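You operate a simulated robot arm through the tools that you are given. There is no shell and no other tool. Be economical: measure what you need, move in short steps, check, and stop when the job is done.

You run a simulated robot arm. Do the job below in one go: nothing can be reset, and whatever is moved stays where it is left.

TASK
Jog the jammed section free in hand mode and restart side A alone.
Fine: the display names the section; jog no other; back to auto and reset before you start.

It is judged by the outcome, as a careful person would: the job done as asked, and still so three seconds after it is handed in. It fails if anything else is knocked over, pushed out of place, dropped, spilled or broken.

THE ROBOT
A 6-joint arm with a two-finger gripper on a trunk, on a base that drives. Base frame: it is fixed to the floor where the robot stands at the start and does not move with it; the origin is under the middle of the robot, x ahead of it, y to its left, z up. Readings come in cm, degrees, newtons and seconds.
With the tool pointing down near the work surface it reaches from about 12 to 84 cm from the robot's upright axis, wherever it stands. Its first joint turns from -166.0 to 166.0 degrees. Places, roughly: air valve [110, 70, 90]; bobbin zero button [90, 40, 130]; cone zero button [90, 40, 120]; drain valve [110, 60, 80]; key [60, 0, 110]; lock bolt [100, 60, 120]; mode switch [50, 0, 110]; mushroom button [60, 0, 130]; red isolator [110, 70, 130]; regulator knob [100, 50, 90]; size dial [100, 60, 130]; stop button [50, 0, 120]; tube zero button [90, 40, 120]. Payload 1.66 kg.
Tool frame: the origin (TCP) lies between the finger pads and is the grasp point; the fingertips stand 1.6 cm ahead of it; z points along the fingers, y is the line along which they close. Largest opening 11.1 cm; the body of the gripper starts 10.4 cm behind the TCP.
Orientation is that of the tool frame in the base frame, as a unit quaternion [x, y, z, w]. With the fingers straight down and closing along the base's y, the tool's x points along the base's -x, its y along +y and its z along -z.

THE INTERFACE
- The arm moves only by the tool move_arm. Its argument "deltas" is a list of rows, each a list of 3 entries, a list of its own where there are three numbers: the shift along the base's x, y, z in units of 20 mm (1.0 is 20 mm), then the turn, a rotation vector about the base's x, y, z in units of 5 degrees (1.0 is 5 degrees), then the opening, from 0 (shut) to 1 (fully open). In form: [[[x, y, z], [wx, wy, wz], jaw], ...]. A call has 1 to 10 rows; each row shifts and turns the commanded pose from where the row before left it. A call with a number of a shift or a turn outside -1 to 1 is refused whole. Rows are played at 5 a second. More than 5 cm and 8.6 degrees between two rows, or a gripper value outside its range, and nothing of the call is played. Where a pose cannot be reached the arm comes as near as it can. A force on the tool above 40 N (or 10 N above the force at the start of the call, whichever is more), or a blocked arm, ends the call early, and 0.2 s more pass. Each finger halts on what it meets, pressing with about 32 N; the grip force reading is that of the motor and also rises with nothing between the fingers. The clock runs only during rows and for 0.2 s after the last one: add rows that do not move to give the fingers time. It gives the time, the measured TCP pose, the force on the tool (base axes), the opening and the grip force at its end, in the units of the frame above (readings bear some noise), with the torque about the TCP (base axes, N m) and any sound that the robot's microphone picked up, and new pictures: "show" is both (left out), scene, wrist or none.
- Cameras (640 x 400 px; columns grow to the right, rows downward): "scene" is now at [6.21, 18.36, 175.85]; the picture's right is [-0.07, -1.00, 0.00], its down [-0.70, 0.05, -0.71] and it looks along [0.71, -0.05, -0.70] (base axes); focal length 292 px, centre (320, 200). "wrist" rides on the gripper at [7, 1.4, -14.3] in the tool frame; the picture's right is [-0.19, 0.98, 0.00], its down [-0.87, -0.17, -0.47] and it looks along [-0.46, -0.09, 0.88] (tool axes); focal length 230 px, centre (320, 200). There is no depth. A picture from a camera that has moved, and an enlarged one, comes with that camera's place and axes in the base frame and with its lens.
- raise_lower(by): slides the trunk up (or, below 0, down) by that many cm; the arm and the scene camera ride with it, the base frame stays. It gives what a move gives, with no picture.
- roll_base(legs): drives the robot by 1 to 6 legs, each [ahead, left, turn to the left] in cm, cm and degrees, along the robot's own axes; the way and the turn of a leg run together, so that a leg with both is an arc; at most 150 cm and 180 degrees a leg. The arm and the cameras ride along, it lands a little off, and it stops where it bumps. It gives what a move gives, and a new picture of the scene camera.
- head_to(pan, tilt): turns the head with the scene camera to pan (to the left, within 120 degrees either way) and tilt (down, from -29 to 69), counted from straight ahead of the robot. It gives what a move gives, and a new picture of the scene camera.
- zoom(camera, box): a new picture of the part [left, top, right, bottom] of that camera's present view, enlarged. It takes no simulated time.
- sign_off(): hands the job in; it is judged then, once.

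Go step by step. Nothing tells you exact positions but the pictures and the camera data: compare them with the known pose of the tool, close in by small moves and look again before you grip or let go. The budget is 120 turns and 260 pictures, counting those below and the enlarged ones. Unless the task says otherwise, let go and move clear before handing in, and close with one line.

The tools are called by a JSON object that holds its "api" and its "payload". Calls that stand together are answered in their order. move_arm: Moves the arm, as the interface text tells. Its arguments: {"type":"object","properties":{"deltas":{"type":"array","items":{"type":"array"}},"show":{"type":"string","enum":["both","scene","wrist","none"]}},"required":["deltas"]} The other tools are called the same way: raise_lower (by) slides the trunk up or down; roll_base (legs) drives the base; head_to (pan, tilt) turns the head that bears the scene camera; zoom (camera, box) takes an enlarged picture of a part of a camera's view; sign_off () hands the job in.

At the start:

```text
time: 0.0
tcp_pos: [44.37, 26.42, 141.33]
ee_rot: [0.0, 1.0, 0.0, -0.001]
contact_force: [0.2, -0.4, -0.2]
torque: [-0.04, 0.03, -0.02]
grip_width: 11.08
grip_force: 0.1
trunk travel left (down, up): [-35.0, 24.0]
robot x, y, heading: [-0.02, 0.06, 0.1]
head pan, tilt: [-4.0, 44.4]
```

scene: 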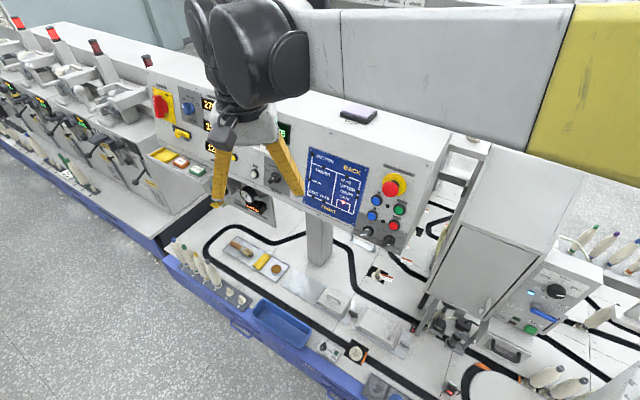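
wrist: 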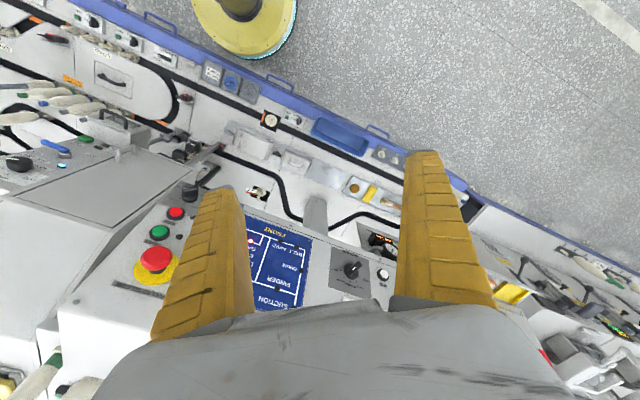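

I see a textile winding machine with a blue display and a control panel beside it. I'll look closer at the display, the panel and the machine.

{"api": "zoom", "payload": {"camera": "scene", "box": [295, 140, 455, 260]}}

{"api": "zoom", "payload": {"camera": "scene", "box": [130, 70, 330, 220]}}

{"api": "zoom", "payload": {"camera": "scene", "box": [440, 220, 640, 400]}}

{"api": "zoom", "payload": {"camera": "scene", "box": [180, 220, 440, 400]}}

```text
3.33 times, centred on (375, 200) of scene
camera zoom: at [6.21, 18.36, 175.85], right [-0.07, -1.0, 0.0], down [-0.7, 0.05, -0.71], along [0.71, -0.05, -0.7], focal length 975 px, centre (137, 200)
```

zoom: 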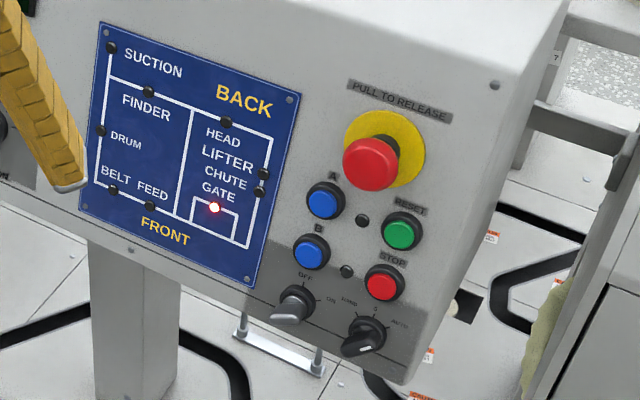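

```text
2.67 times, centred on (230, 145) of scene
camera zoom: at [6.21, 18.36, 175.85], right [-0.07, -1.0, 0.0], down [-0.7, 0.05, -0.71], along [0.71, -0.05, -0.7], focal length 780 px, centre (560, 347)
```

zoom: 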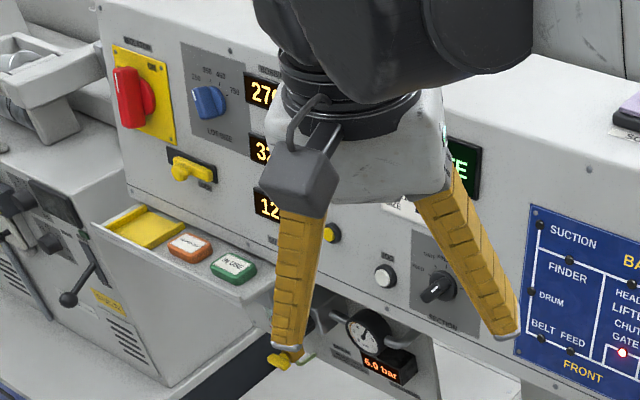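

```text
2.22 times, centred on (540, 310) of scene
camera zoom: at [6.21, 18.36, 175.85], right [-0.07, -1.0, 0.0], down [-0.7, 0.05, -0.71], along [0.71, -0.05, -0.7], focal length 650 px, centre (-169, -44)
```

zoom: 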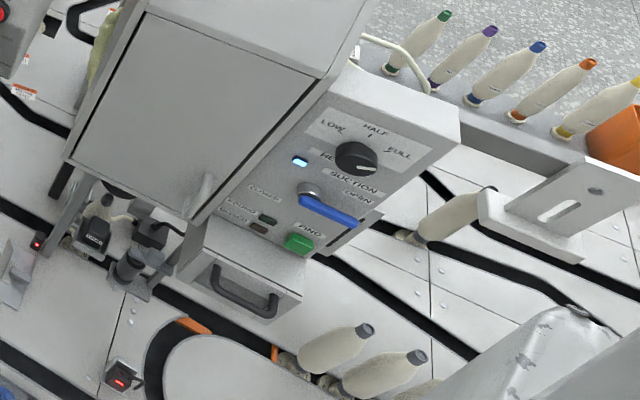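

```text
2.22 times, centred on (310, 310) of scene
camera zoom: at [6.21, 18.36, 175.85], right [-0.07, -1.0, 0.0], down [-0.7, 0.05, -0.71], along [0.71, -0.05, -0.7], focal length 650 px, centre (342, -44)
```

zoom: 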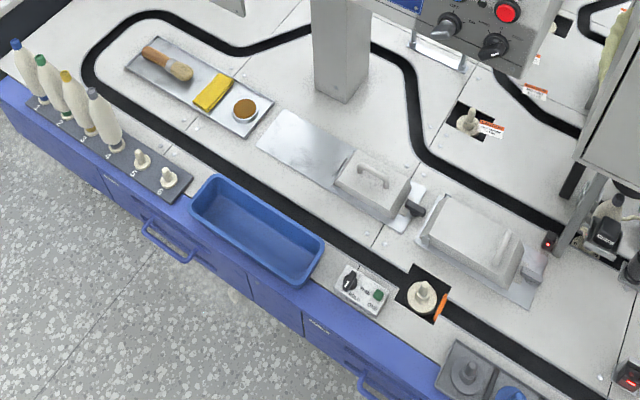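

The lit lamp sits in the GATE loop of the display. The gripper hides the section selector, so I'll back the arm off to the left and up, then look again.

{"api": "move_arm", "payload": {"deltas": [[[-0.5, 1, 0.5], [0, 0, 0], 0.5], [[-0.5, 1, 0.5], [0, 0, 0], 0], [[-0.5, 1, 0.5], [0, 0, 0], 0], [[-0.5, 1, 0.5], [0, 0, 0], 0], [[-0.5, 1, 0.5], [0, 0, 0], 0], [[-0.5, 1, 0.5], [0, 0, 0], 0], [[0, 1, 0], [0, 0, 0], 0], [[0, 1, 0], [0, 0, 0], 0], [[0, 1, 0], [0, 0, 0], 0], [[0, 1, 0], [0, 0, 0], 0]], "show": "scene"}}

```text
time: 2.2
tcp_pos: [38.35, 46.46, 147.33]
ee_rot: [0.0, 1.0, 0.0, 0.0]
contact_force: [-0.3, -0.6, -0.1]
torque: [0.01, -0.01, 0.0]
grip_width: 0.0
grip_force: 28.1
trunk travel left (down, up): [-35.0, 24.0]
robot x, y, heading: [0.57, 0.14, -0.3]
head pan, tilt: [-4.0, 44.4]
camera scene: at [6.22, 18.46, 175.83], right [-0.07, -1.0, 0.0], down [-0.7, 0.05, -0.71], along [0.71, -0.05, -0.7], focal length 292 px, centre (320, 200)
```

scene: 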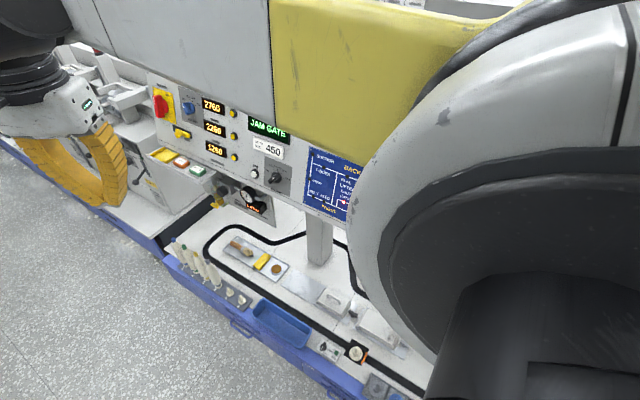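

The text display reads "JAM GATE". I'll zoom on the section selector.

{"api": "zoom", "payload": {"camera": "scene", "box": [240, 110, 320, 200]}}

{"api": "zoom", "payload": {"camera": "scene", "box": [140, 80, 280, 220]}}

```text
4.44 times, centred on (280, 155) of scene
camera zoom: at [6.22, 18.46, 175.83], right [-0.07, -1.0, 0.0], down [-0.7, 0.05, -0.71], along [0.71, -0.05, -0.7], focal length 1300 px, centre (498, 400)
```

zoom: 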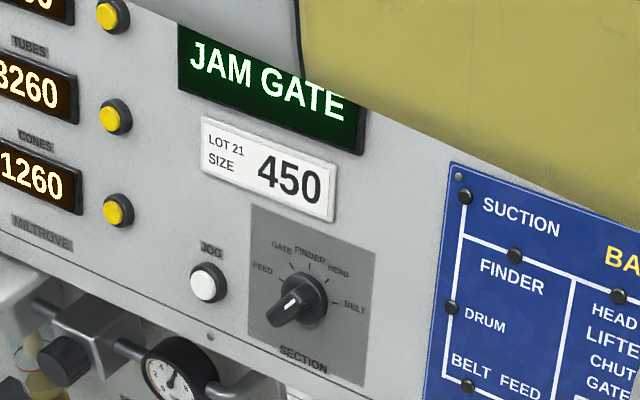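

```text
2.86 times, centred on (210, 150) of scene
camera zoom: at [6.22, 18.46, 175.83], right [-0.07, -1.0, 0.0], down [-0.7, 0.05, -0.71], along [0.71, -0.05, -0.7], focal length 836 px, centre (634, 343)
```

zoom: 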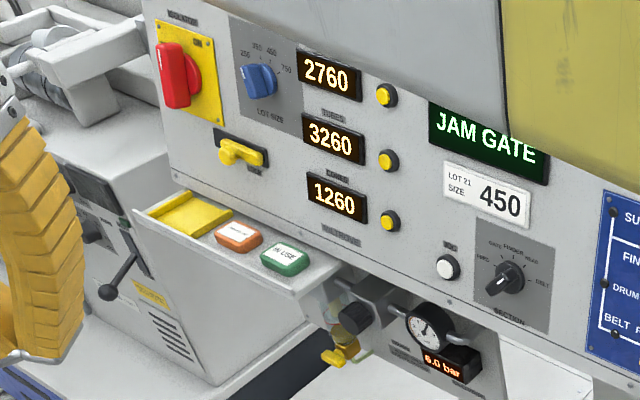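

The display confirms GATE. The panel seems to face the robot obliquely, so I'll back off and turn right to face it square on.

{"api": "roll_base", "payload": {"legs": [[-20, 10, 0], [0, 0, -36]]}}

{"api": "head_to", "payload": {"pan": 0, "tilt": 40}}

```text
time: 5.6
tcp_pos: [38.26, 25.23, 147.31]
ee_rot: [0.307, 0.952, 0.0, 0.0]
contact_force: [0.2, -0.8, 0.6]
torque: [0.0, 0.0, 0.01]
grip_width: 0.02
grip_force: 28.3
trunk travel left (down, up): [-35.0, 24.0]
robot x, y, heading: [-19.76, 9.89, -35.8]
head pan, tilt: [-4.0, 44.4]
camera scene: at [-4.15, 21.32, 175.85], right [-0.64, -0.77, 0.0], down [-0.54, 0.45, -0.71], along [0.55, -0.46, -0.7], focal length 292 px, centre (320, 200)
```

scene: 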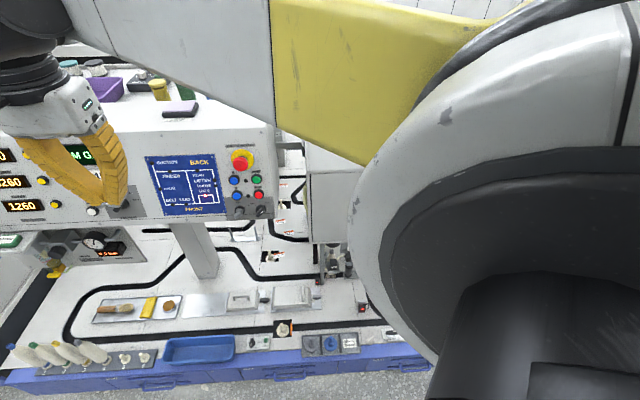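

```text
time: 6.2
tcp_pos: [38.21, 25.25, 147.35]
ee_rot: [0.306, 0.952, 0.0, 0.0]
contact_force: [0.1, 0.4, 0.3]
torque: [0.02, 0.02, -0.02]
grip_width: 0.0
grip_force: 29.0
trunk travel left (down, up): [-35.0, 24.0]
robot x, y, heading: [-19.81, 9.45, -35.7]
head pan, tilt: [0.0, 40.0]
camera scene: at [-3.55, 21.61, 176.49], right [-0.58, -0.81, 0.0], down [-0.52, 0.38, -0.77], along [0.62, -0.45, -0.64], focal length 292 px, centre (320, 200)
```

scene: 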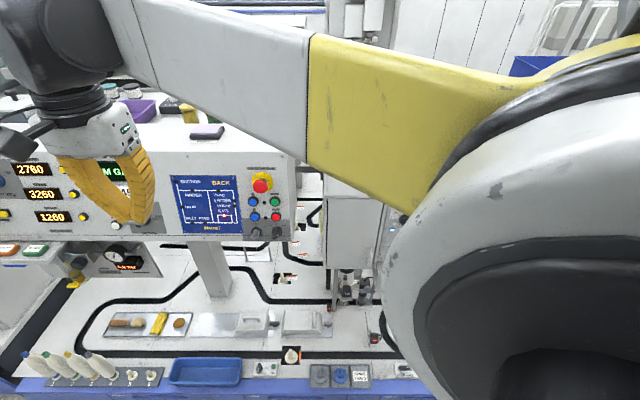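

The view is now square to the panel, with the arm's elbow on the right side. I'll drive left so the panel items sit ahead and to the left, clear of the elbow.

{"api": "roll_base", "payload": {"legs": [[0, 29, 0]]}}

{"api": "move_arm", "payload": {"deltas": [[[0, 0, 0], [0.584, 0.812, 0], 0], [[0, 0, 0], [-0.584, -0.812, 0], 0], [[0, 0, 0], [-0.584, -0.812, 0], 0], [[0, 0, 0], [-0.584, -0.812, 0], 0], [[0, 0, 0], [-0.584, -0.812, 0], 0], [[0, 0, 0], [-0.584, -0.812, 0], 0], [[0, 0, 0], [-0.584, -0.812, 0], 0], [[0, 0, 0], [-0.584, -0.812, 0], 0], [[0, 0, 0], [-0.584, -0.812, 0], 0], [[0, 0, 0], [-0.584, -0.812, 0], 0]], "show": "both"}}

```text
time: 8.2
tcp_pos: [55.09, 48.69, 147.38]
ee_rot: [0.307, 0.952, 0.0, 0.0]
contact_force: [-0.4, 0.3, -0.1]
torque: [-0.03, 0.01, 0.04]
grip_width: 0.01
grip_force: 28.6
trunk travel left (down, up): [-35.0, 24.0]
robot x, y, heading: [-3.1, 33.66, -35.7]
head pan, tilt: [0.0, 40.0]
camera scene: at [13.42, 45.14, 176.48], right [-0.58, -0.81, 0.0], down [-0.52, 0.38, -0.77], along [0.62, -0.45, -0.64], focal length 292 px, centre (320, 200)
```

scene: 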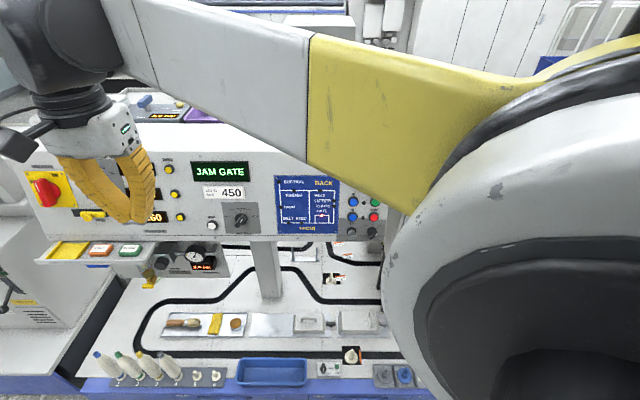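

```text
time: 10.4
tcp_pos: [54.94, 48.72, 147.3]
ee_rot: [0.288, 0.894, -0.105, 0.326]
contact_force: [0.7, 0.2, 0.1]
torque: [-0.03, 0.01, -0.01]
grip_width: 0.0
grip_force: 28.7
trunk travel left (down, up): [-35.0, 24.0]
robot x, y, heading: [-3.33, 33.6, -35.7]
head pan, tilt: [0.0, 40.0]
camera scene: at [9.63, 41.96, 176.96], right [-0.93, -0.37, 0.0], down [-0.22, 0.56, -0.8], along [0.29, -0.74, -0.6], focal length 292 px, centre (320, 200)
camera wrist: at [43.95, 58.27, 153.7], right [0.69, 0.71, 0.12], down [0.19, -0.35, 0.92], along [0.7, -0.61, -0.38], focal length 230 px, centre (320, 200)
```

scene: 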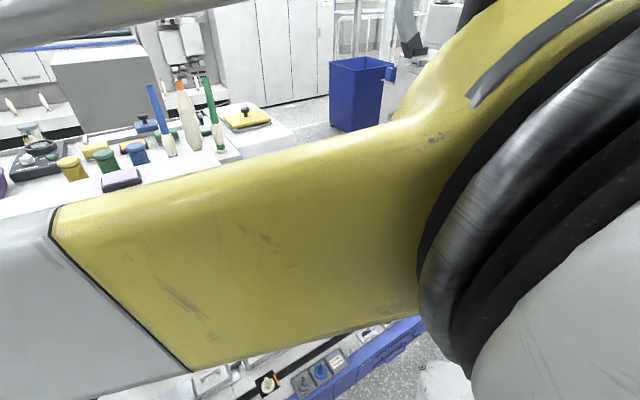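
wrist: 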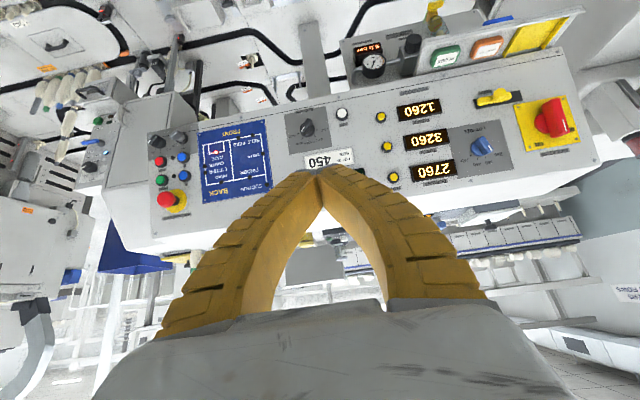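

The wrist camera shows the whole panel upside down, and the scene head seems to have shifted. I'll re-aim the head and enlarge the wrist view of the knobs.

{"api": "head_to", "payload": {"pan": 0, "tilt": 40}}

{"api": "zoom", "payload": {"camera": "wrist", "box": [130, 100, 370, 250]}}

```text
time: 11.1
tcp_pos: [55.05, 48.61, 147.3]
ee_rot: [0.288, 0.894, -0.104, 0.326]
contact_force: [0.0, -0.3, -0.4]
torque: [-0.03, -0.02, 0.0]
grip_width: 0.0
grip_force: 28.7
trunk travel left (down, up): [-35.0, 24.0]
robot x, y, heading: [-3.22, 33.25, -36.0]
head pan, tilt: [0.0, 40.0]
camera scene: at [9.68, 41.93, 176.95], right [-0.93, -0.37, 0.0], down [-0.22, 0.56, -0.8], along [0.29, -0.74, -0.6], focal length 292 px, centre (320, 200)
```

scene: 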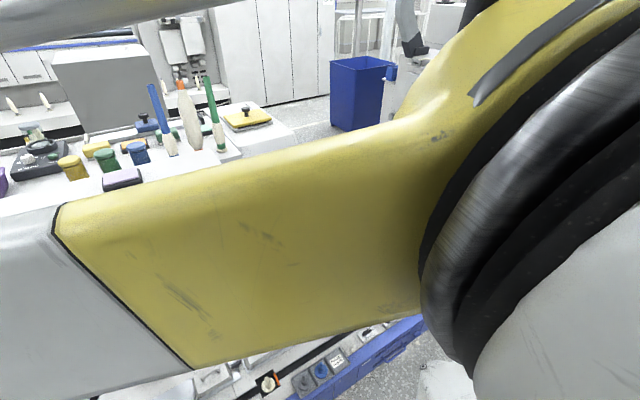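

```text
2.67 times, centred on (250, 175) of wrist
camera zoom: at [43.96, 58.2, 153.72], right [0.69, 0.71, 0.12], down [0.19, -0.35, 0.92], along [0.7, -0.61, -0.38], focal length 614 px, centre (507, 267)
```

zoom: 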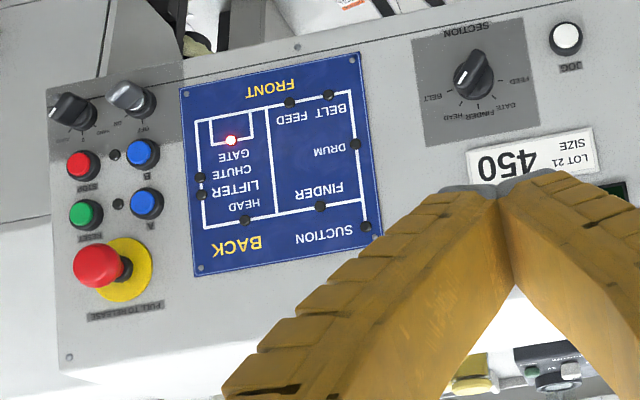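

The head still seems to be shoved by the upper arm. I'll keep pitching the tool up and watch through the wrist.

{"api": "move_arm", "payload": {"deltas": [[[0, 0, 0], [-0.584, -0.812, 0], 0], [[0, 0, 0], [-0.584, -0.812, 0], 0], [[0, 0, 0], [-0.584, -0.812, 0], 0], [[0, 0, 0], [-0.584, -0.812, 0], 0], [[0, 0, 0], [-0.584, -0.812, 0], 0], [[0, 0, 0], [-0.584, -0.812, 0], 0], [[0, 0, 0], [-0.584, -0.812, 0], 0], [[0, 0, 0], [-0.584, -0.812, 0], 0]], "show": "both"}}

```text
time: 13.1
tcp_pos: [52.63, 46.4, 148.0]
ee_rot: [0.235, 0.728, -0.197, 0.614]
contact_force: [0.3, -0.5, 0.8]
torque: [0.03, 0.04, 0.01]
grip_width: 0.01
grip_force: 28.9
trunk travel left (down, up): [-35.0, 24.0]
robot x, y, heading: [-2.79, 33.6, -35.8]
head pan, tilt: [0.0, 40.0]
stopped in row 8: the arm was blocked; the commanded pose is now the measured one
camera scene: at [8.43, 41.53, 176.94], right [-0.97, -0.23, 0.0], down [-0.14, 0.59, -0.8], along [0.18, -0.78, -0.6], focal length 292 px, centre (320, 200)
camera wrist: at [40.99, 56.47, 143.54], right [0.6, 0.78, 0.19], down [-0.35, 0.05, 0.93], along [0.72, -0.63, 0.3], focal length 230 px, centre (320, 200)
```

scene: 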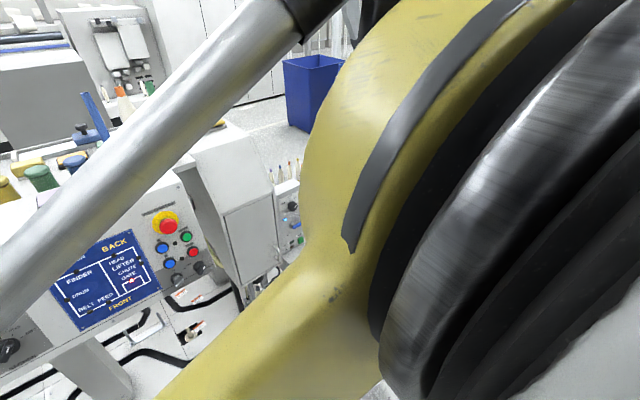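
wrist: 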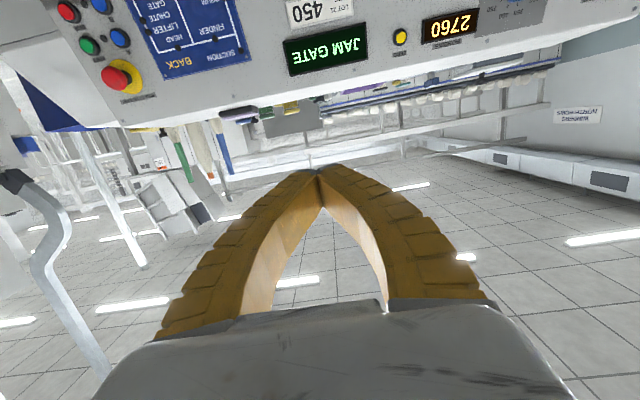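

The arm was blocked because it was folded too close in. I'll extend forward and down towards the panel, staying about 15 cm short of it.

{"api": "move_arm", "payload": {"deltas": [[[0.812, -0.584, 0], [0, 0, 0], 0], [[0.812, -0.584, -0.5], [0, 0, 0], 0], [[0.812, -0.584, -1], [0, 0, 0], 0], [[0.812, -0.584, -1], [0, 0, 0], 0], [[0.5, -0.4, -1], [0, 0, 0], 0], [[0, 0, -1], [0, 0, 0], 0], [[0, 0, -1], [0, 0, 0], 0], [[0, 0, -1], [0, 0, 0], 0], [[0, 0, -1], [-0.584, -0.812, 0], 0]], "show": "both"}}

```text
time: 15.1
tcp_pos: [60.33, 41.15, 133.02]
ee_rot: [0.226, 0.701, -0.207, 0.644]
contact_force: [-0.2, -0.6, 0.6]
torque: [-0.01, -0.01, 0.03]
grip_width: 0.0
grip_force: 29.1
trunk travel left (down, up): [-35.0, 24.0]
robot x, y, heading: [-3.02, 33.15, -35.8]
head pan, tilt: [0.0, 40.0]
camera scene: at [13.37, 45.02, 176.49], right [-0.58, -0.81, 0.0], down [-0.52, 0.38, -0.77], along [0.62, -0.45, -0.64], focal length 292 px, centre (320, 200)
camera wrist: at [48.9, 50.93, 127.17], right [0.59, 0.79, 0.19], down [-0.42, 0.09, 0.9], along [0.69, -0.61, 0.39], focal length 230 px, centre (320, 200)
```

scene: 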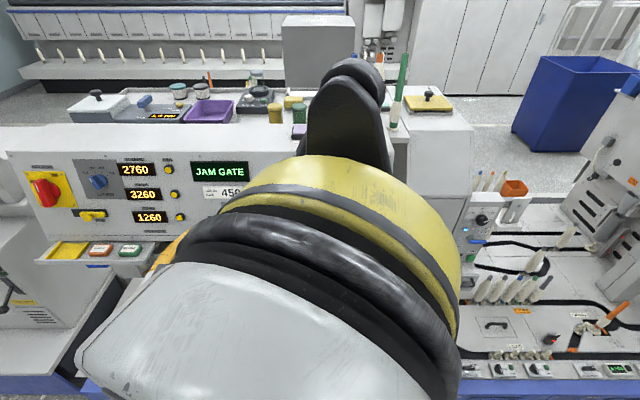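
wrist: 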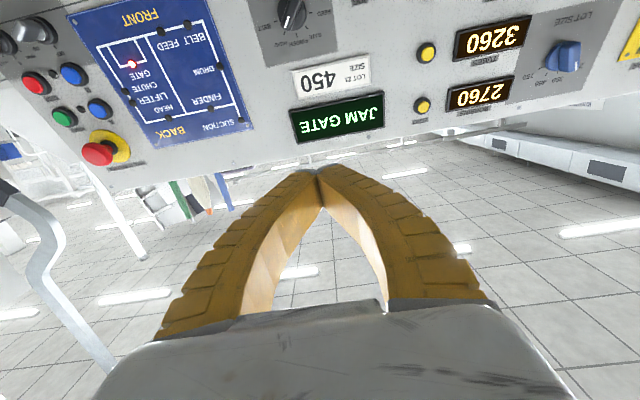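

The head is free again, so the arm is clear. I'll lower the tool to about knob height and look again.

{"api": "move_arm", "payload": {"deltas": [[[0, 0, -1], [0, 0, 0], 0], [[0, 0, -1], [0, 0, 0], 0], [[0, 0, -1], [0, 0, 0], 0], [[0, 0, -1], [0, 0, 0], 0], [[0, 0, -1], [0, 0, 0], 0], [[0, 0, -1], [0, 0, 0], 0], [[0, 0, 0], [-0.4, -0.6, 0], 0]], "show": "wrist"}}

{"api": "zoom", "payload": {"camera": "wrist", "box": [40, 0, 240, 150]}}

{"api": "zoom", "payload": {"camera": "wrist", "box": [240, 0, 400, 120]}}

```text
time: 16.6
tcp_pos: [61.75, 41.94, 122.05]
ee_rot: [0.22, 0.681, -0.213, 0.665]
contact_force: [-1.2, -0.2, 0.2]
torque: [0.01, 0.02, 0.01]
grip_width: 0.0
grip_force: 27.8
out of reach, approached as far as the arm can: row 6, 7
trunk travel left (down, up): [-35.0, 24.0]
robot x, y, heading: [-2.97, 33.54, -35.9]
head pan, tilt: [0.0, 40.0]
camera wrist: at [50.67, 51.56, 115.37], right [0.58, 0.79, 0.19], down [-0.47, 0.13, 0.88], along [0.67, -0.6, 0.44], focal length 230 px, centre (320, 200)
```

wrist: 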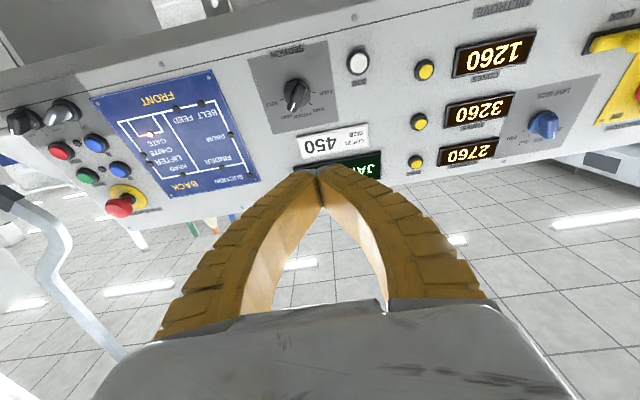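

```text
2.67 times, centred on (140, 75) of wrist
camera zoom: at [50.67, 51.56, 115.37], right [0.58, 0.79, 0.19], down [-0.47, 0.13, 0.88], along [0.67, -0.6, 0.44], focal length 614 px, centre (800, 533)
```

zoom: 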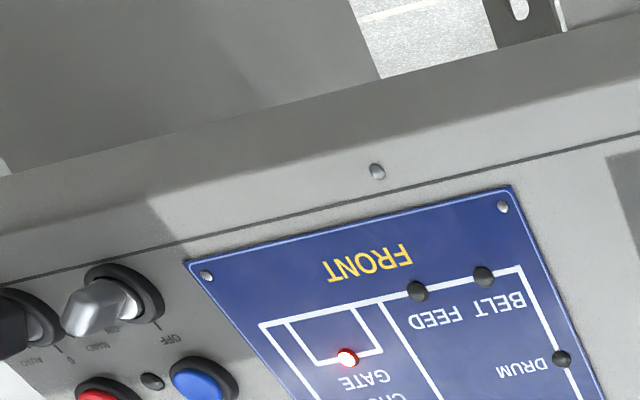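

```text
3.33 times, centred on (320, 60) of wrist
camera zoom: at [50.67, 51.56, 115.37], right [0.58, 0.79, 0.19], down [-0.47, 0.13, 0.88], along [0.67, -0.6, 0.44], focal length 767 px, centre (320, 667)
```

zoom: 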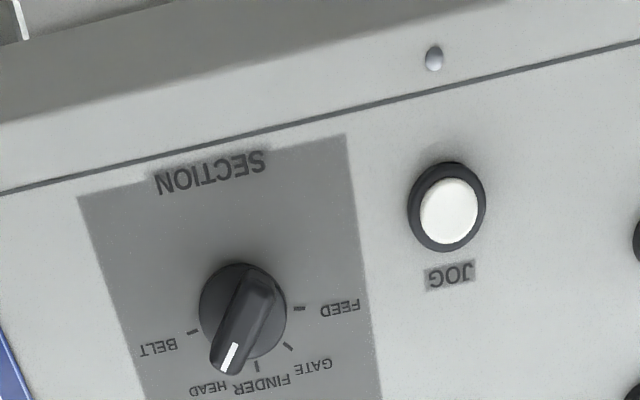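

I've triangulated the panel: the section knob is at about (79, 26.5, 116) and points at HEAD, so it needs 90° counter-clockwise to reach GATE. I'll lower the trunk for reach and roll the tool 45° to straddle the pointer bar.

{"api": "raise_lower", "payload": {"by": -10}}

{"api": "move_arm", "payload": {"deltas": [[[0, 0, 0], [0.812, -0.584, 0], 0.4], [[0, 0, 0], [0.812, -0.584, 0], 0.4], [[0, 0, 0], [0.812, -0.584, 0], 0.4], [[0, 0, 0], [0.812, -0.584, 0], 0.4], [[0, 0, 0], [0.812, -0.584, 0], 0.4], [[0, 0, 0], [0.812, -0.584, 0], 0.4], [[0, 0, 0], [0.812, -0.584, 0], 0.4], [[0, 0, 0], [0.812, -0.584, 0], 0.4], [[0, 0, 0], [0.812, -0.584, 0], 0.4]], "show": "wrist"}}

```text
time: 18.0
tcp_pos: [61.59, 42.02, 112.06]
ee_rot: [0.221, 0.68, -0.214, 0.665]
contact_force: [0.7, -0.6, -0.2]
torque: [0.0, -0.02, 0.03]
grip_width: 0.0
grip_force: 28.2
trunk travel left (down, up): [-25.0, 34.0]
robot x, y, heading: [-3.11, 33.52, -35.8]
head pan, tilt: [0.0, 40.0]
```

```text
time: 20.0
tcp_pos: [61.91, 42.08, 112.4]
ee_rot: [0.46, 0.546, 0.064, 0.697]
contact_force: [0.4, -0.3, -0.3]
torque: [-0.02, -0.02, 0.01]
grip_width: 4.66
grip_force: 1.6
out of reach, approached as far as the arm can: row 9
trunk travel left (down, up): [-25.0, 34.0]
robot x, y, heading: [-3.01, 33.62, -35.7]
head pan, tilt: [0.0, 40.0]
camera wrist: at [53.43, 55.17, 108.57], right [0.33, 0.45, 0.83], down [-0.8, -0.34, 0.5], along [0.5, -0.83, 0.24], focal length 230 px, centre (320, 200)
```

wrist: 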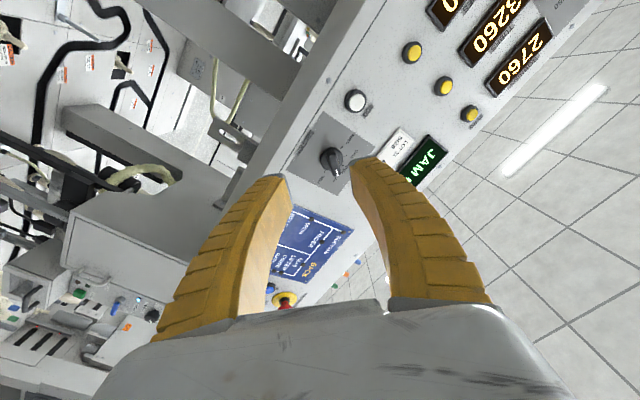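

The roll is right. Now I'll line the open fingers up on the knob axis about 8 cm short of it.

{"api": "move_arm", "payload": {"deltas": [[[0.867, -0.908, 0.292], [0, 0, 0], 0.42], [[0.867, -0.908, 0.292], [0, 0, 0], 0.42], [[0.867, -0.908, 0.292], [0, 0, 0], 0.42], [[0.867, -0.908, 0.292], [0, 0, 0], 0.42], [[0.867, -0.908, 0.292], [0, 0, 0], 0.42], [[0.867, -0.908, 0.292], [0, 0, 0], 0.42]], "show": "wrist"}}

{"api": "zoom", "payload": {"camera": "wrist", "box": [220, 80, 420, 220]}}

```text
time: 21.4
tcp_pos: [72.29, 31.1, 115.81]
ee_rot: [0.459, 0.546, 0.062, 0.698]
contact_force: [-0.3, -0.8, -0.4]
torque: [0.0, 0.0, 0.0]
grip_width: 4.86
grip_force: 1.5
trunk travel left (down, up): [-25.0, 34.0]
robot x, y, heading: [-3.29, 33.32, -35.8]
head pan, tilt: [0.0, 40.0]
camera wrist: at [63.8, 44.15, 111.99], right [0.33, 0.45, 0.83], down [-0.8, -0.34, 0.5], along [0.5, -0.83, 0.25], focal length 230 px, centre (320, 200)
```

wrist: 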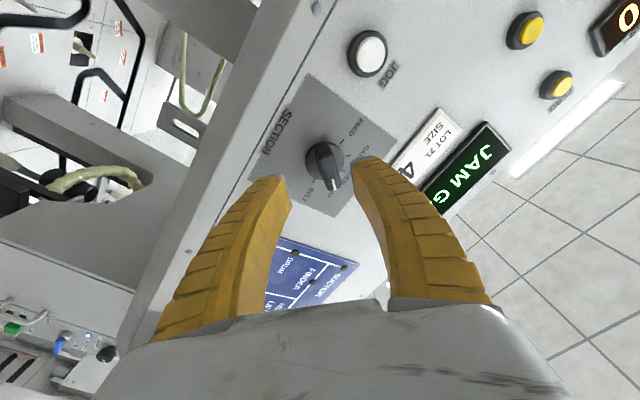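

```text
2.86 times, centred on (320, 150) of wrist
camera zoom: at [63.8, 44.15, 111.99], right [0.33, 0.45, 0.83], down [-0.8, -0.34, 0.5], along [0.5, -0.83, 0.25], focal length 657 px, centre (320, 343)
```

zoom: 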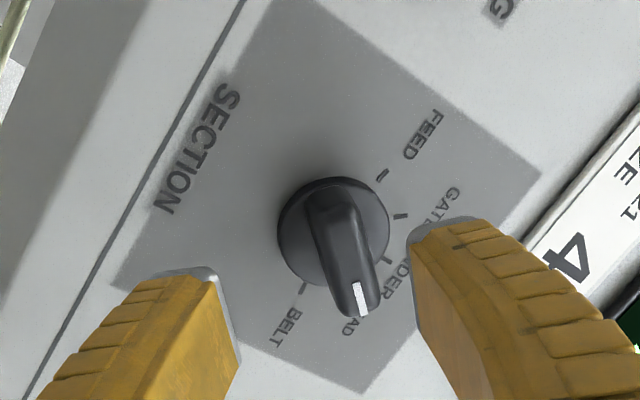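

The knob is well centred between the fingers. I'll advance 6 cm and check.

{"api": "move_arm", "payload": {"deltas": [[[0.812, -0.584, 0], [0, 0, 0], 0.42], [[0.812, -0.584, 0], [0, 0, 0], 0.42], [[0.812, -0.584, 0], [0, 0, 0], 0.42]], "show": "wrist"}}

{"api": "zoom", "payload": {"camera": "wrist", "box": [220, 80, 420, 220]}}

```text
time: 22.2
tcp_pos: [76.9, 28.05, 115.75]
ee_rot: [0.459, 0.546, 0.064, 0.698]
contact_force: [-25.8, 13.3, -6.2]
torque: [0.69, 0.68, -0.64]
grip_width: 5.57
grip_force: 5.2
trunk travel left (down, up): [-25.0, 34.0]
robot x, y, heading: [-2.62, 33.61, -35.6]
head pan, tilt: [0.0, 40.0]
camera wrist: at [68.29, 41.09, 112.02], right [0.33, 0.45, 0.83], down [-0.8, -0.34, 0.5], along [0.5, -0.83, 0.25], focal length 230 px, centre (320, 200)
```

wrist: 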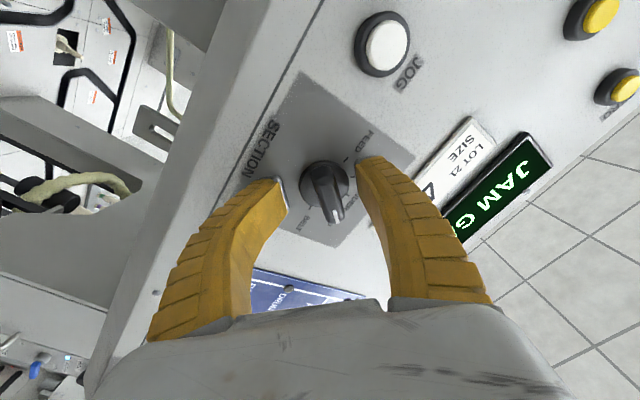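

```text
2.86 times, centred on (320, 150) of wrist
camera zoom: at [68.29, 41.09, 112.02], right [0.33, 0.45, 0.83], down [-0.8, -0.34, 0.5], along [0.5, -0.83, 0.25], focal length 657 px, centre (320, 343)
```

zoom: 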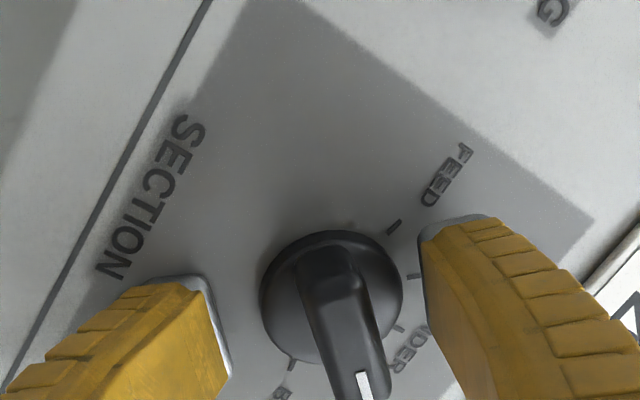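

The fingertips touched the panel, so the panel face is at about f = 47.7 cm. I'll back off 1.1 cm and close on the pointer bar.

{"api": "move_arm", "payload": {"deltas": [[[-0.48, 0.35, 0], [0, 0, 0], 0.42], [[0, 0, 0], [0, 0, 0], 0.2], [[0, 0, 0], [0, 0, 0], 0.05], [[0, 0, 0], [0, 0, 0], 0.05]], "show": "wrist"}}

{"api": "zoom", "payload": {"camera": "wrist", "box": [220, 80, 420, 220]}}

```text
time: 23.2
tcp_pos: [76.32, 28.56, 115.8]
ee_rot: [0.457, 0.547, 0.064, 0.698]
contact_force: [14.8, 4.8, 20.1]
torque: [0.04, 0.18, 0.09]
grip_width: 2.29
grip_force: 13.7
trunk travel left (down, up): [-25.0, 34.0]
robot x, y, heading: [-3.13, 33.42, -35.8]
head pan, tilt: [0.0, 40.0]
camera wrist: at [67.67, 41.6, 111.98], right [0.33, 0.45, 0.83], down [-0.8, -0.34, 0.5], along [0.51, -0.83, 0.25], focal length 230 px, centre (320, 200)
```

wrist: 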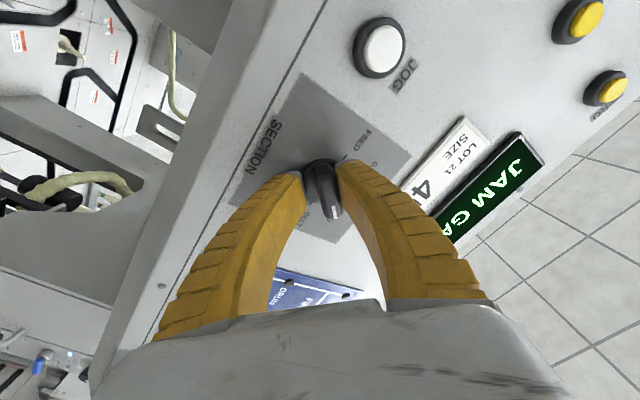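

```text
2.86 times, centred on (320, 150) of wrist
camera zoom: at [67.67, 41.6, 111.98], right [0.33, 0.45, 0.83], down [-0.8, -0.34, 0.5], along [0.51, -0.83, 0.25], focal length 657 px, centre (320, 343)
```

zoom: 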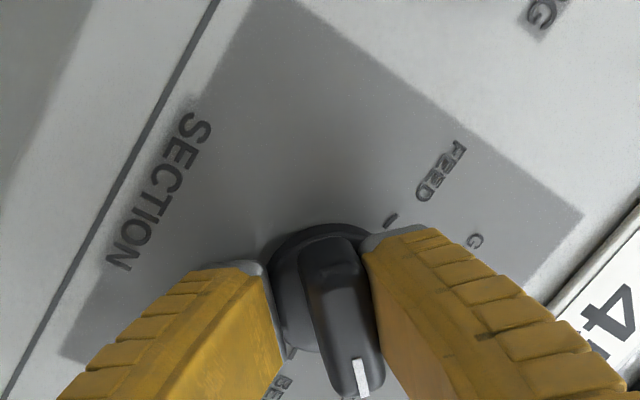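

Only the right finger is touching. I'll shift half a centimetre along the closing line to centre it, and close.

{"api": "move_arm", "payload": {"deltas": [[[0.1, 0.14, 0.18], [0, 0, 0], 0.15], [[0, 0, 0], [0, 0, 0], 0.05], [[0, 0, 0], [0, 0, 0], 0.05]], "show": "wrist"}}

{"api": "zoom", "payload": {"camera": "wrist", "box": [220, 80, 420, 220]}}

```text
time: 24.0
tcp_pos: [76.39, 28.75, 116.11]
ee_rot: [0.459, 0.547, 0.063, 0.698]
contact_force: [6.8, 3.5, 8.9]
torque: [-0.03, 0.02, 0.0]
grip_width: 1.53
grip_force: 8.0
trunk travel left (down, up): [-25.0, 34.0]
robot x, y, heading: [-3.19, 33.74, -35.8]
head pan, tilt: [0.0, 40.0]
camera wrist: at [67.85, 41.79, 112.35], right [0.33, 0.45, 0.83], down [-0.8, -0.34, 0.5], along [0.5, -0.83, 0.25], focal length 230 px, centre (320, 200)
```

wrist: 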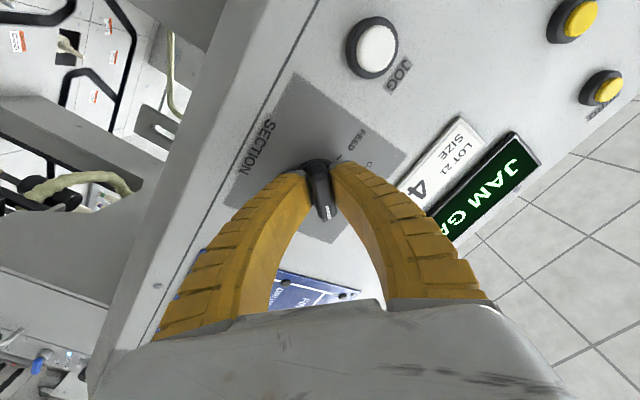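

```text
2.86 times, centred on (320, 150) of wrist
camera zoom: at [67.85, 41.79, 112.35], right [0.33, 0.45, 0.83], down [-0.8, -0.34, 0.5], along [0.5, -0.83, 0.25], focal length 657 px, centre (320, 343)
```

zoom: 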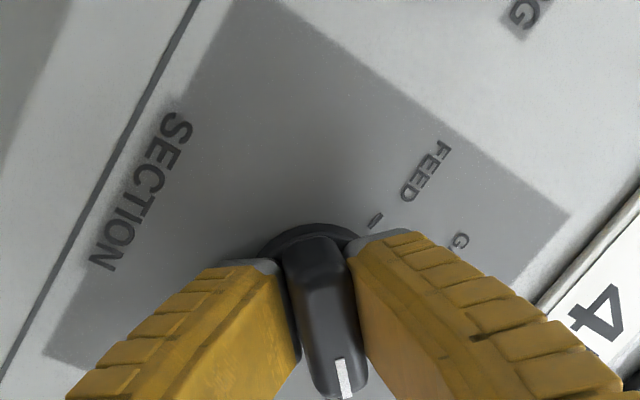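

The bar is centred between the fingers. I'll grip and turn counter-clockwise 45° first.

{"api": "move_arm", "payload": {"deltas": [[[0, 0, 0], [0, 0, 0], 0.0], [[0, 0, 0], [-0.812, 0.584, 0], 0.0], [[0, 0, 0], [-0.812, 0.584, 0], 0.0], [[0, 0, 0], [-0.812, 0.584, 0], 0.0], [[0, 0, 0], [-0.812, 0.584, 0], 0.0], [[0, 0, 0], [-0.812, 0.584, 0], 0.0], [[0, 0, 0], [-0.812, 0.584, 0], 0.0], [[0, 0, 0], [-0.812, 0.584, 0], 0.0], [[0, 0, 0], [-0.812, 0.584, 0], 0.0], [[0, 0, 0], [-0.812, 0.584, 0], 0.0]], "show": "wrist"}}

{"api": "zoom", "payload": {"camera": "wrist", "box": [220, 80, 420, 220]}}

```text
time: 26.2
tcp_pos: [76.3, 28.66, 116.09]
ee_rot: [0.222, 0.68, -0.215, 0.665]
contact_force: [-10.2, 1.7, -13.1]
torque: [0.24, 0.28, -0.03]
grip_width: 1.15
grip_force: 34.0
trunk travel left (down, up): [-25.0, 34.0]
robot x, y, heading: [-2.79, 33.41, -35.8]
head pan, tilt: [0.0, 40.0]
camera wrist: at [65.33, 38.19, 109.41], right [0.58, 0.79, 0.19], down [-0.46, 0.13, 0.88], along [0.67, -0.6, 0.44], focal length 230 px, centre (320, 200)
```

wrist: 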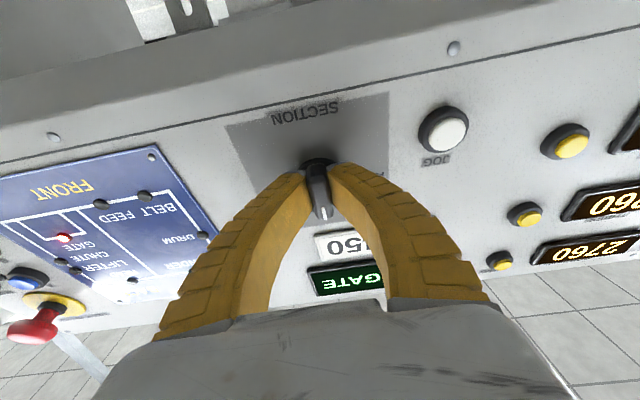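

```text
2.86 times, centred on (320, 150) of wrist
camera zoom: at [65.33, 38.19, 109.41], right [0.58, 0.79, 0.19], down [-0.46, 0.13, 0.88], along [0.67, -0.6, 0.44], focal length 657 px, centre (320, 343)
```

zoom: 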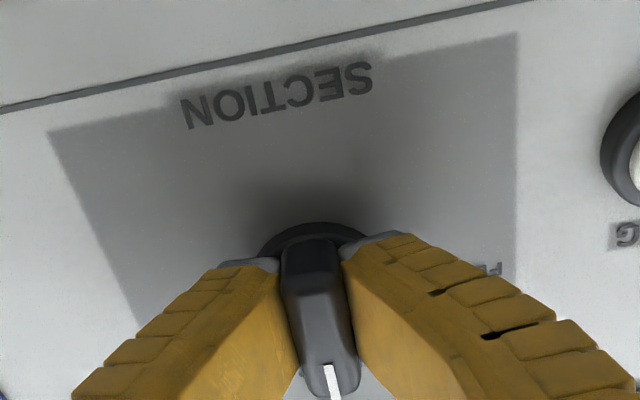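

The knob turned with the gripper to FINDER at the top. I'll turn another 45° to GATE.

{"api": "move_arm", "payload": {"deltas": [[[0, 0, 0], [-0.812, 0.584, 0], 0.0], [[0, 0, 0], [-0.812, 0.584, 0], 0.0], [[0, 0, 0], [-0.812, 0.584, 0], 0.0], [[0, 0, 0], [-0.812, 0.584, 0], 0.0], [[0, 0, 0], [-0.812, 0.584, 0], 0.0], [[0, 0, 0], [-0.812, 0.584, 0], 0.0], [[0, 0, 0], [-0.812, 0.584, 0], 0.0], [[0, 0, 0], [-0.812, 0.584, 0], 0.0], [[0, 0, 0], [-0.812, 0.584, 0], 0.0]], "show": "none"}}

{"api": "move_arm", "payload": {"deltas": [[[0, 0, 0], [0, 0, 0], 0.3], [[0, 0, 0], [0, 0, 0], 0.4], [[-0.812, 0.584, 0], [0, 0, 0], 0.4], [[-0.812, 0.584, 0], [0, 0, 0], 0.4], [[-0.812, 0.584, 0], [0, 0, 0], 0.4]], "show": "wrist"}}

{"api": "zoom", "payload": {"camera": "wrist", "box": [220, 80, 420, 220]}}

```text
time: 28.2
tcp_pos: [76.26, 28.51, 116.36]
ee_rot: [-0.05, 0.71, -0.46, 0.53]
contact_force: [-3.1, -13.2, 10.2]
torque: [-0.02, -0.38, 0.49]
grip_width: 1.14
grip_force: 33.6
trunk travel left (down, up): [-25.0, 34.0]
robot x, y, heading: [-2.72, 33.63, -36.1]
head pan, tilt: [0.0, 40.0]
```

```text
time: 29.4
tcp_pos: [71.51, 32.26, 116.13]
ee_rot: [-0.048, 0.711, -0.458, 0.532]
contact_force: [0.4, -0.5, 0.2]
torque: [0.03, -0.01, 0.0]
grip_width: 4.67
grip_force: 1.6
trunk travel left (down, up): [-25.0, 34.0]
robot x, y, heading: [-3.11, 33.66, -35.9]
head pan, tilt: [0.0, 40.0]
camera wrist: at [57.5, 37.58, 110.38], right [0.49, 0.67, -0.56], down [-0.07, 0.67, 0.74], along [0.87, -0.32, 0.38], focal length 230 px, centre (320, 200)
```

wrist: 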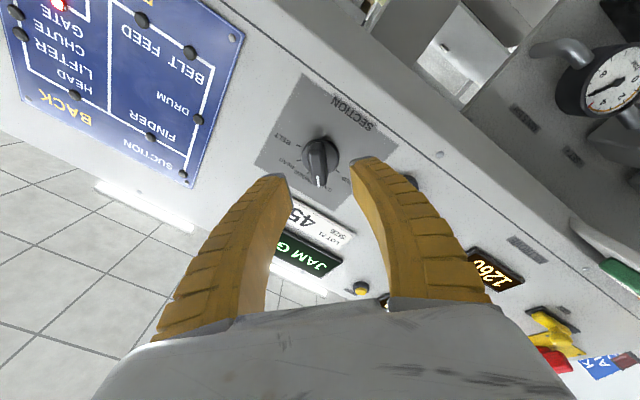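

```text
2.86 times, centred on (320, 150) of wrist
camera zoom: at [57.5, 37.58, 110.38], right [0.49, 0.67, -0.56], down [-0.07, 0.67, 0.74], along [0.87, -0.32, 0.38], focal length 657 px, centre (320, 343)
```

zoom: 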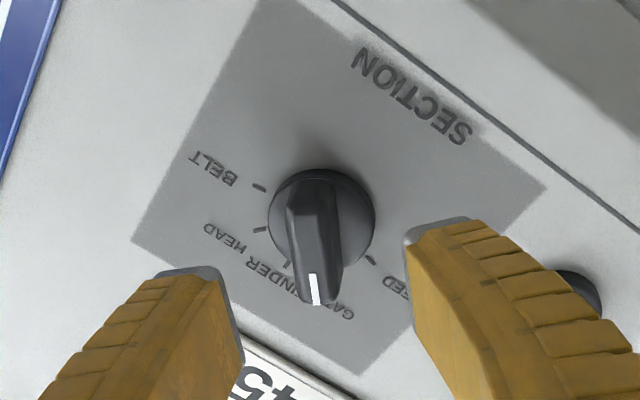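

The pointer now sits at GATE. Next is the mode switch, so I'll back off a bit, unroll, and travel right along the panel.

{"api": "move_arm", "payload": {"deltas": [[[-0.812, 0.584, 0], [0.812, -0.584, 0], 0.2], [[-0.812, 0.584, 0], [0.812, -0.584, 0], 0], [[-0.584, -0.812, 0], [0.812, -0.584, 0], 0], [[-0.584, -0.812, 0], [0.812, -0.584, 0], 0], [[-0.584, -0.812, 0], [0.812, -0.584, 0], 0], [[-0.584, -0.812, 0], [0.812, -0.584, 0], 0], [[-0.584, -0.812, 0], [0.812, -0.584, 0], 0], [[-0.584, -0.812, 0], [0.812, -0.584, 0], 0], [[-0.584, -0.812, 0], [0.812, -0.584, 0], 0], [[-0.584, -0.812, 0], [0, 0, 0], 0]], "show": "wrist"}}

{"api": "move_arm", "payload": {"deltas": [[[-0.584, -0.812, -0.3], [0, 0, 0], 0], [[-0.584, -0.812, -0.3], [0, 0, 0], 0], [[-0.584, -0.812, -0.3], [0, 0, 0], 0], [[-0.584, -0.812, -0.3], [0, 0, 0], 0], [[-0.584, -0.812, -0.3], [0, 0, 0], 0], [[-0.584, -0.812, -0.3], [0, 0, 0], 0], [[-0.584, -0.812, -0.3], [0, 0, 0], 0], [[-0.584, -0.812, -0.3], [0, 0, 0], 0], [[-0.584, -0.812, 0], [0, 0, 0], 0], [[-0.584, -0.812, 0], [0, 0, 0], 0]], "show": "wrist"}}

```text
time: 31.6
tcp_pos: [61.77, 22.04, 119.25]
ee_rot: [0.222, 0.681, -0.213, 0.664]
contact_force: [0.1, 0.2, 0.0]
torque: [-0.01, 0.01, -0.01]
grip_width: 0.0
grip_force: 28.5
out of reach, approached as far as the arm can: row 7, 8, 9, 10
trunk travel left (down, up): [-25.0, 34.0]
robot x, y, heading: [-2.93, 33.36, -35.7]
head pan, tilt: [0.0, 40.0]
camera wrist: at [50.71, 31.67, 112.58], right [0.58, 0.79, 0.19], down [-0.46, 0.12, 0.88], along [0.67, -0.6, 0.44], focal length 230 px, centre (320, 200)
```

wrist: 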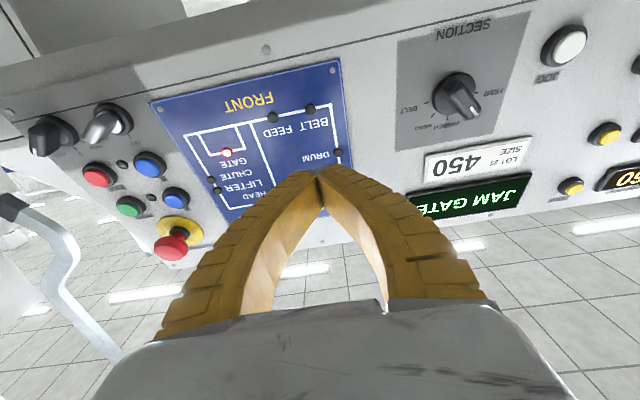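

```text
time: 33.8
tcp_pos: [55.99, 5.51, 122.45]
ee_rot: [0.22, 0.681, -0.213, 0.665]
contact_force: [0.2, -0.6, 1.0]
torque: [0.01, 0.01, -0.01]
grip_width: 0.0
grip_force: 28.8
out of reach, approached as far as the arm can: row 1, 2, 3, 4, 5, 6, 7, 8, 9, 10
trunk travel left (down, up): [-25.0, 34.0]
robot x, y, heading: [-3.07, 33.79, -35.6]
head pan, tilt: [0.0, 40.0]
camera wrist: at [44.98, 15.1, 115.75], right [0.58, 0.79, 0.19], down [-0.46, 0.12, 0.88], along [0.67, -0.6, 0.44], focal length 230 px, centre (320, 200)
```

wrist: 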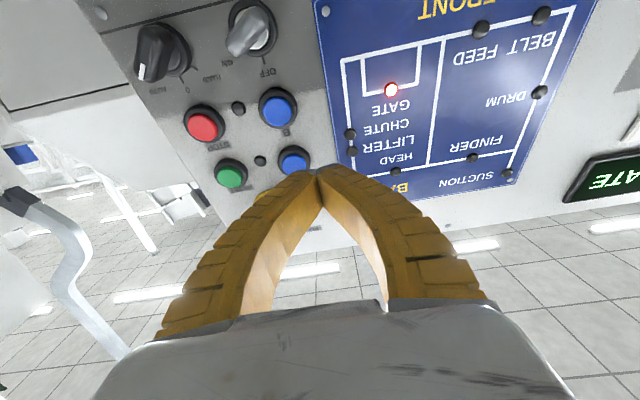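

The arm couldn't get low enough, so I'll lower the trunk further. First I'll zoom on the knobs.

{"api": "zoom", "payload": {"camera": "wrist", "box": [110, 0, 330, 200]}}

{"api": "raise_lower", "payload": {"by": -13}}

{"api": "move_arm", "payload": {"deltas": [[[0, 0, 0], [0, 0, 0], 0]], "show": "wrist"}}

```text
2.00 times, centred on (220, 100) of wrist
camera zoom: at [44.98, 15.1, 115.75], right [0.58, 0.79, 0.19], down [-0.46, 0.12, 0.88], along [0.67, -0.6, 0.44], focal length 460 px, centre (520, 400)
```

zoom: 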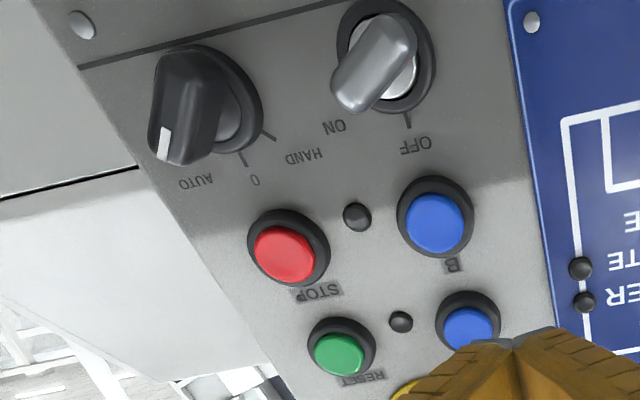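

```text
time: 35.4
tcp_pos: [56.05, 5.64, 109.48]
ee_rot: [0.221, 0.681, -0.213, 0.665]
contact_force: [-0.3, 0.6, 0.2]
torque: [-0.01, 0.01, -0.01]
grip_width: 0.0
grip_force: 28.2
trunk travel left (down, up): [-12.0, 47.0]
robot x, y, heading: [-3.05, 33.6, -35.8]
head pan, tilt: [0.0, 40.0]
```

```text
time: 35.8
tcp_pos: [56.12, 5.53, 109.46]
ee_rot: [0.222, 0.681, -0.214, 0.664]
contact_force: [-0.4, 0.9, -0.7]
torque: [0.0, 0.02, 0.04]
grip_width: 0.01
grip_force: 28.4
trunk travel left (down, up): [-12.0, 47.0]
robot x, y, heading: [-3.23, 33.3, -35.8]
head pan, tilt: [0.0, 40.0]
camera wrist: at [45.01, 15.15, 102.74], right [0.58, 0.79, 0.19], down [-0.46, 0.12, 0.88], along [0.67, -0.6, 0.44], focal length 230 px, centre (320, 200)
```

wrist: 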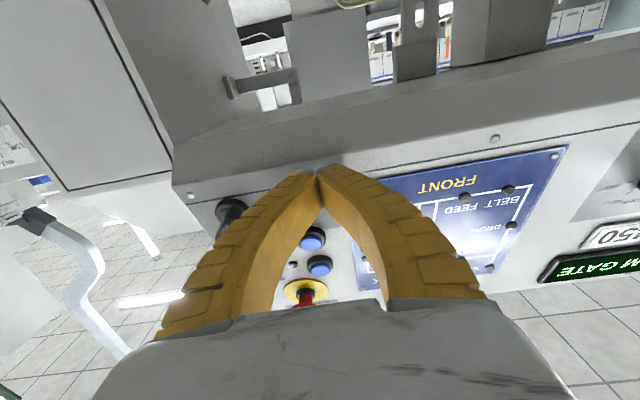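

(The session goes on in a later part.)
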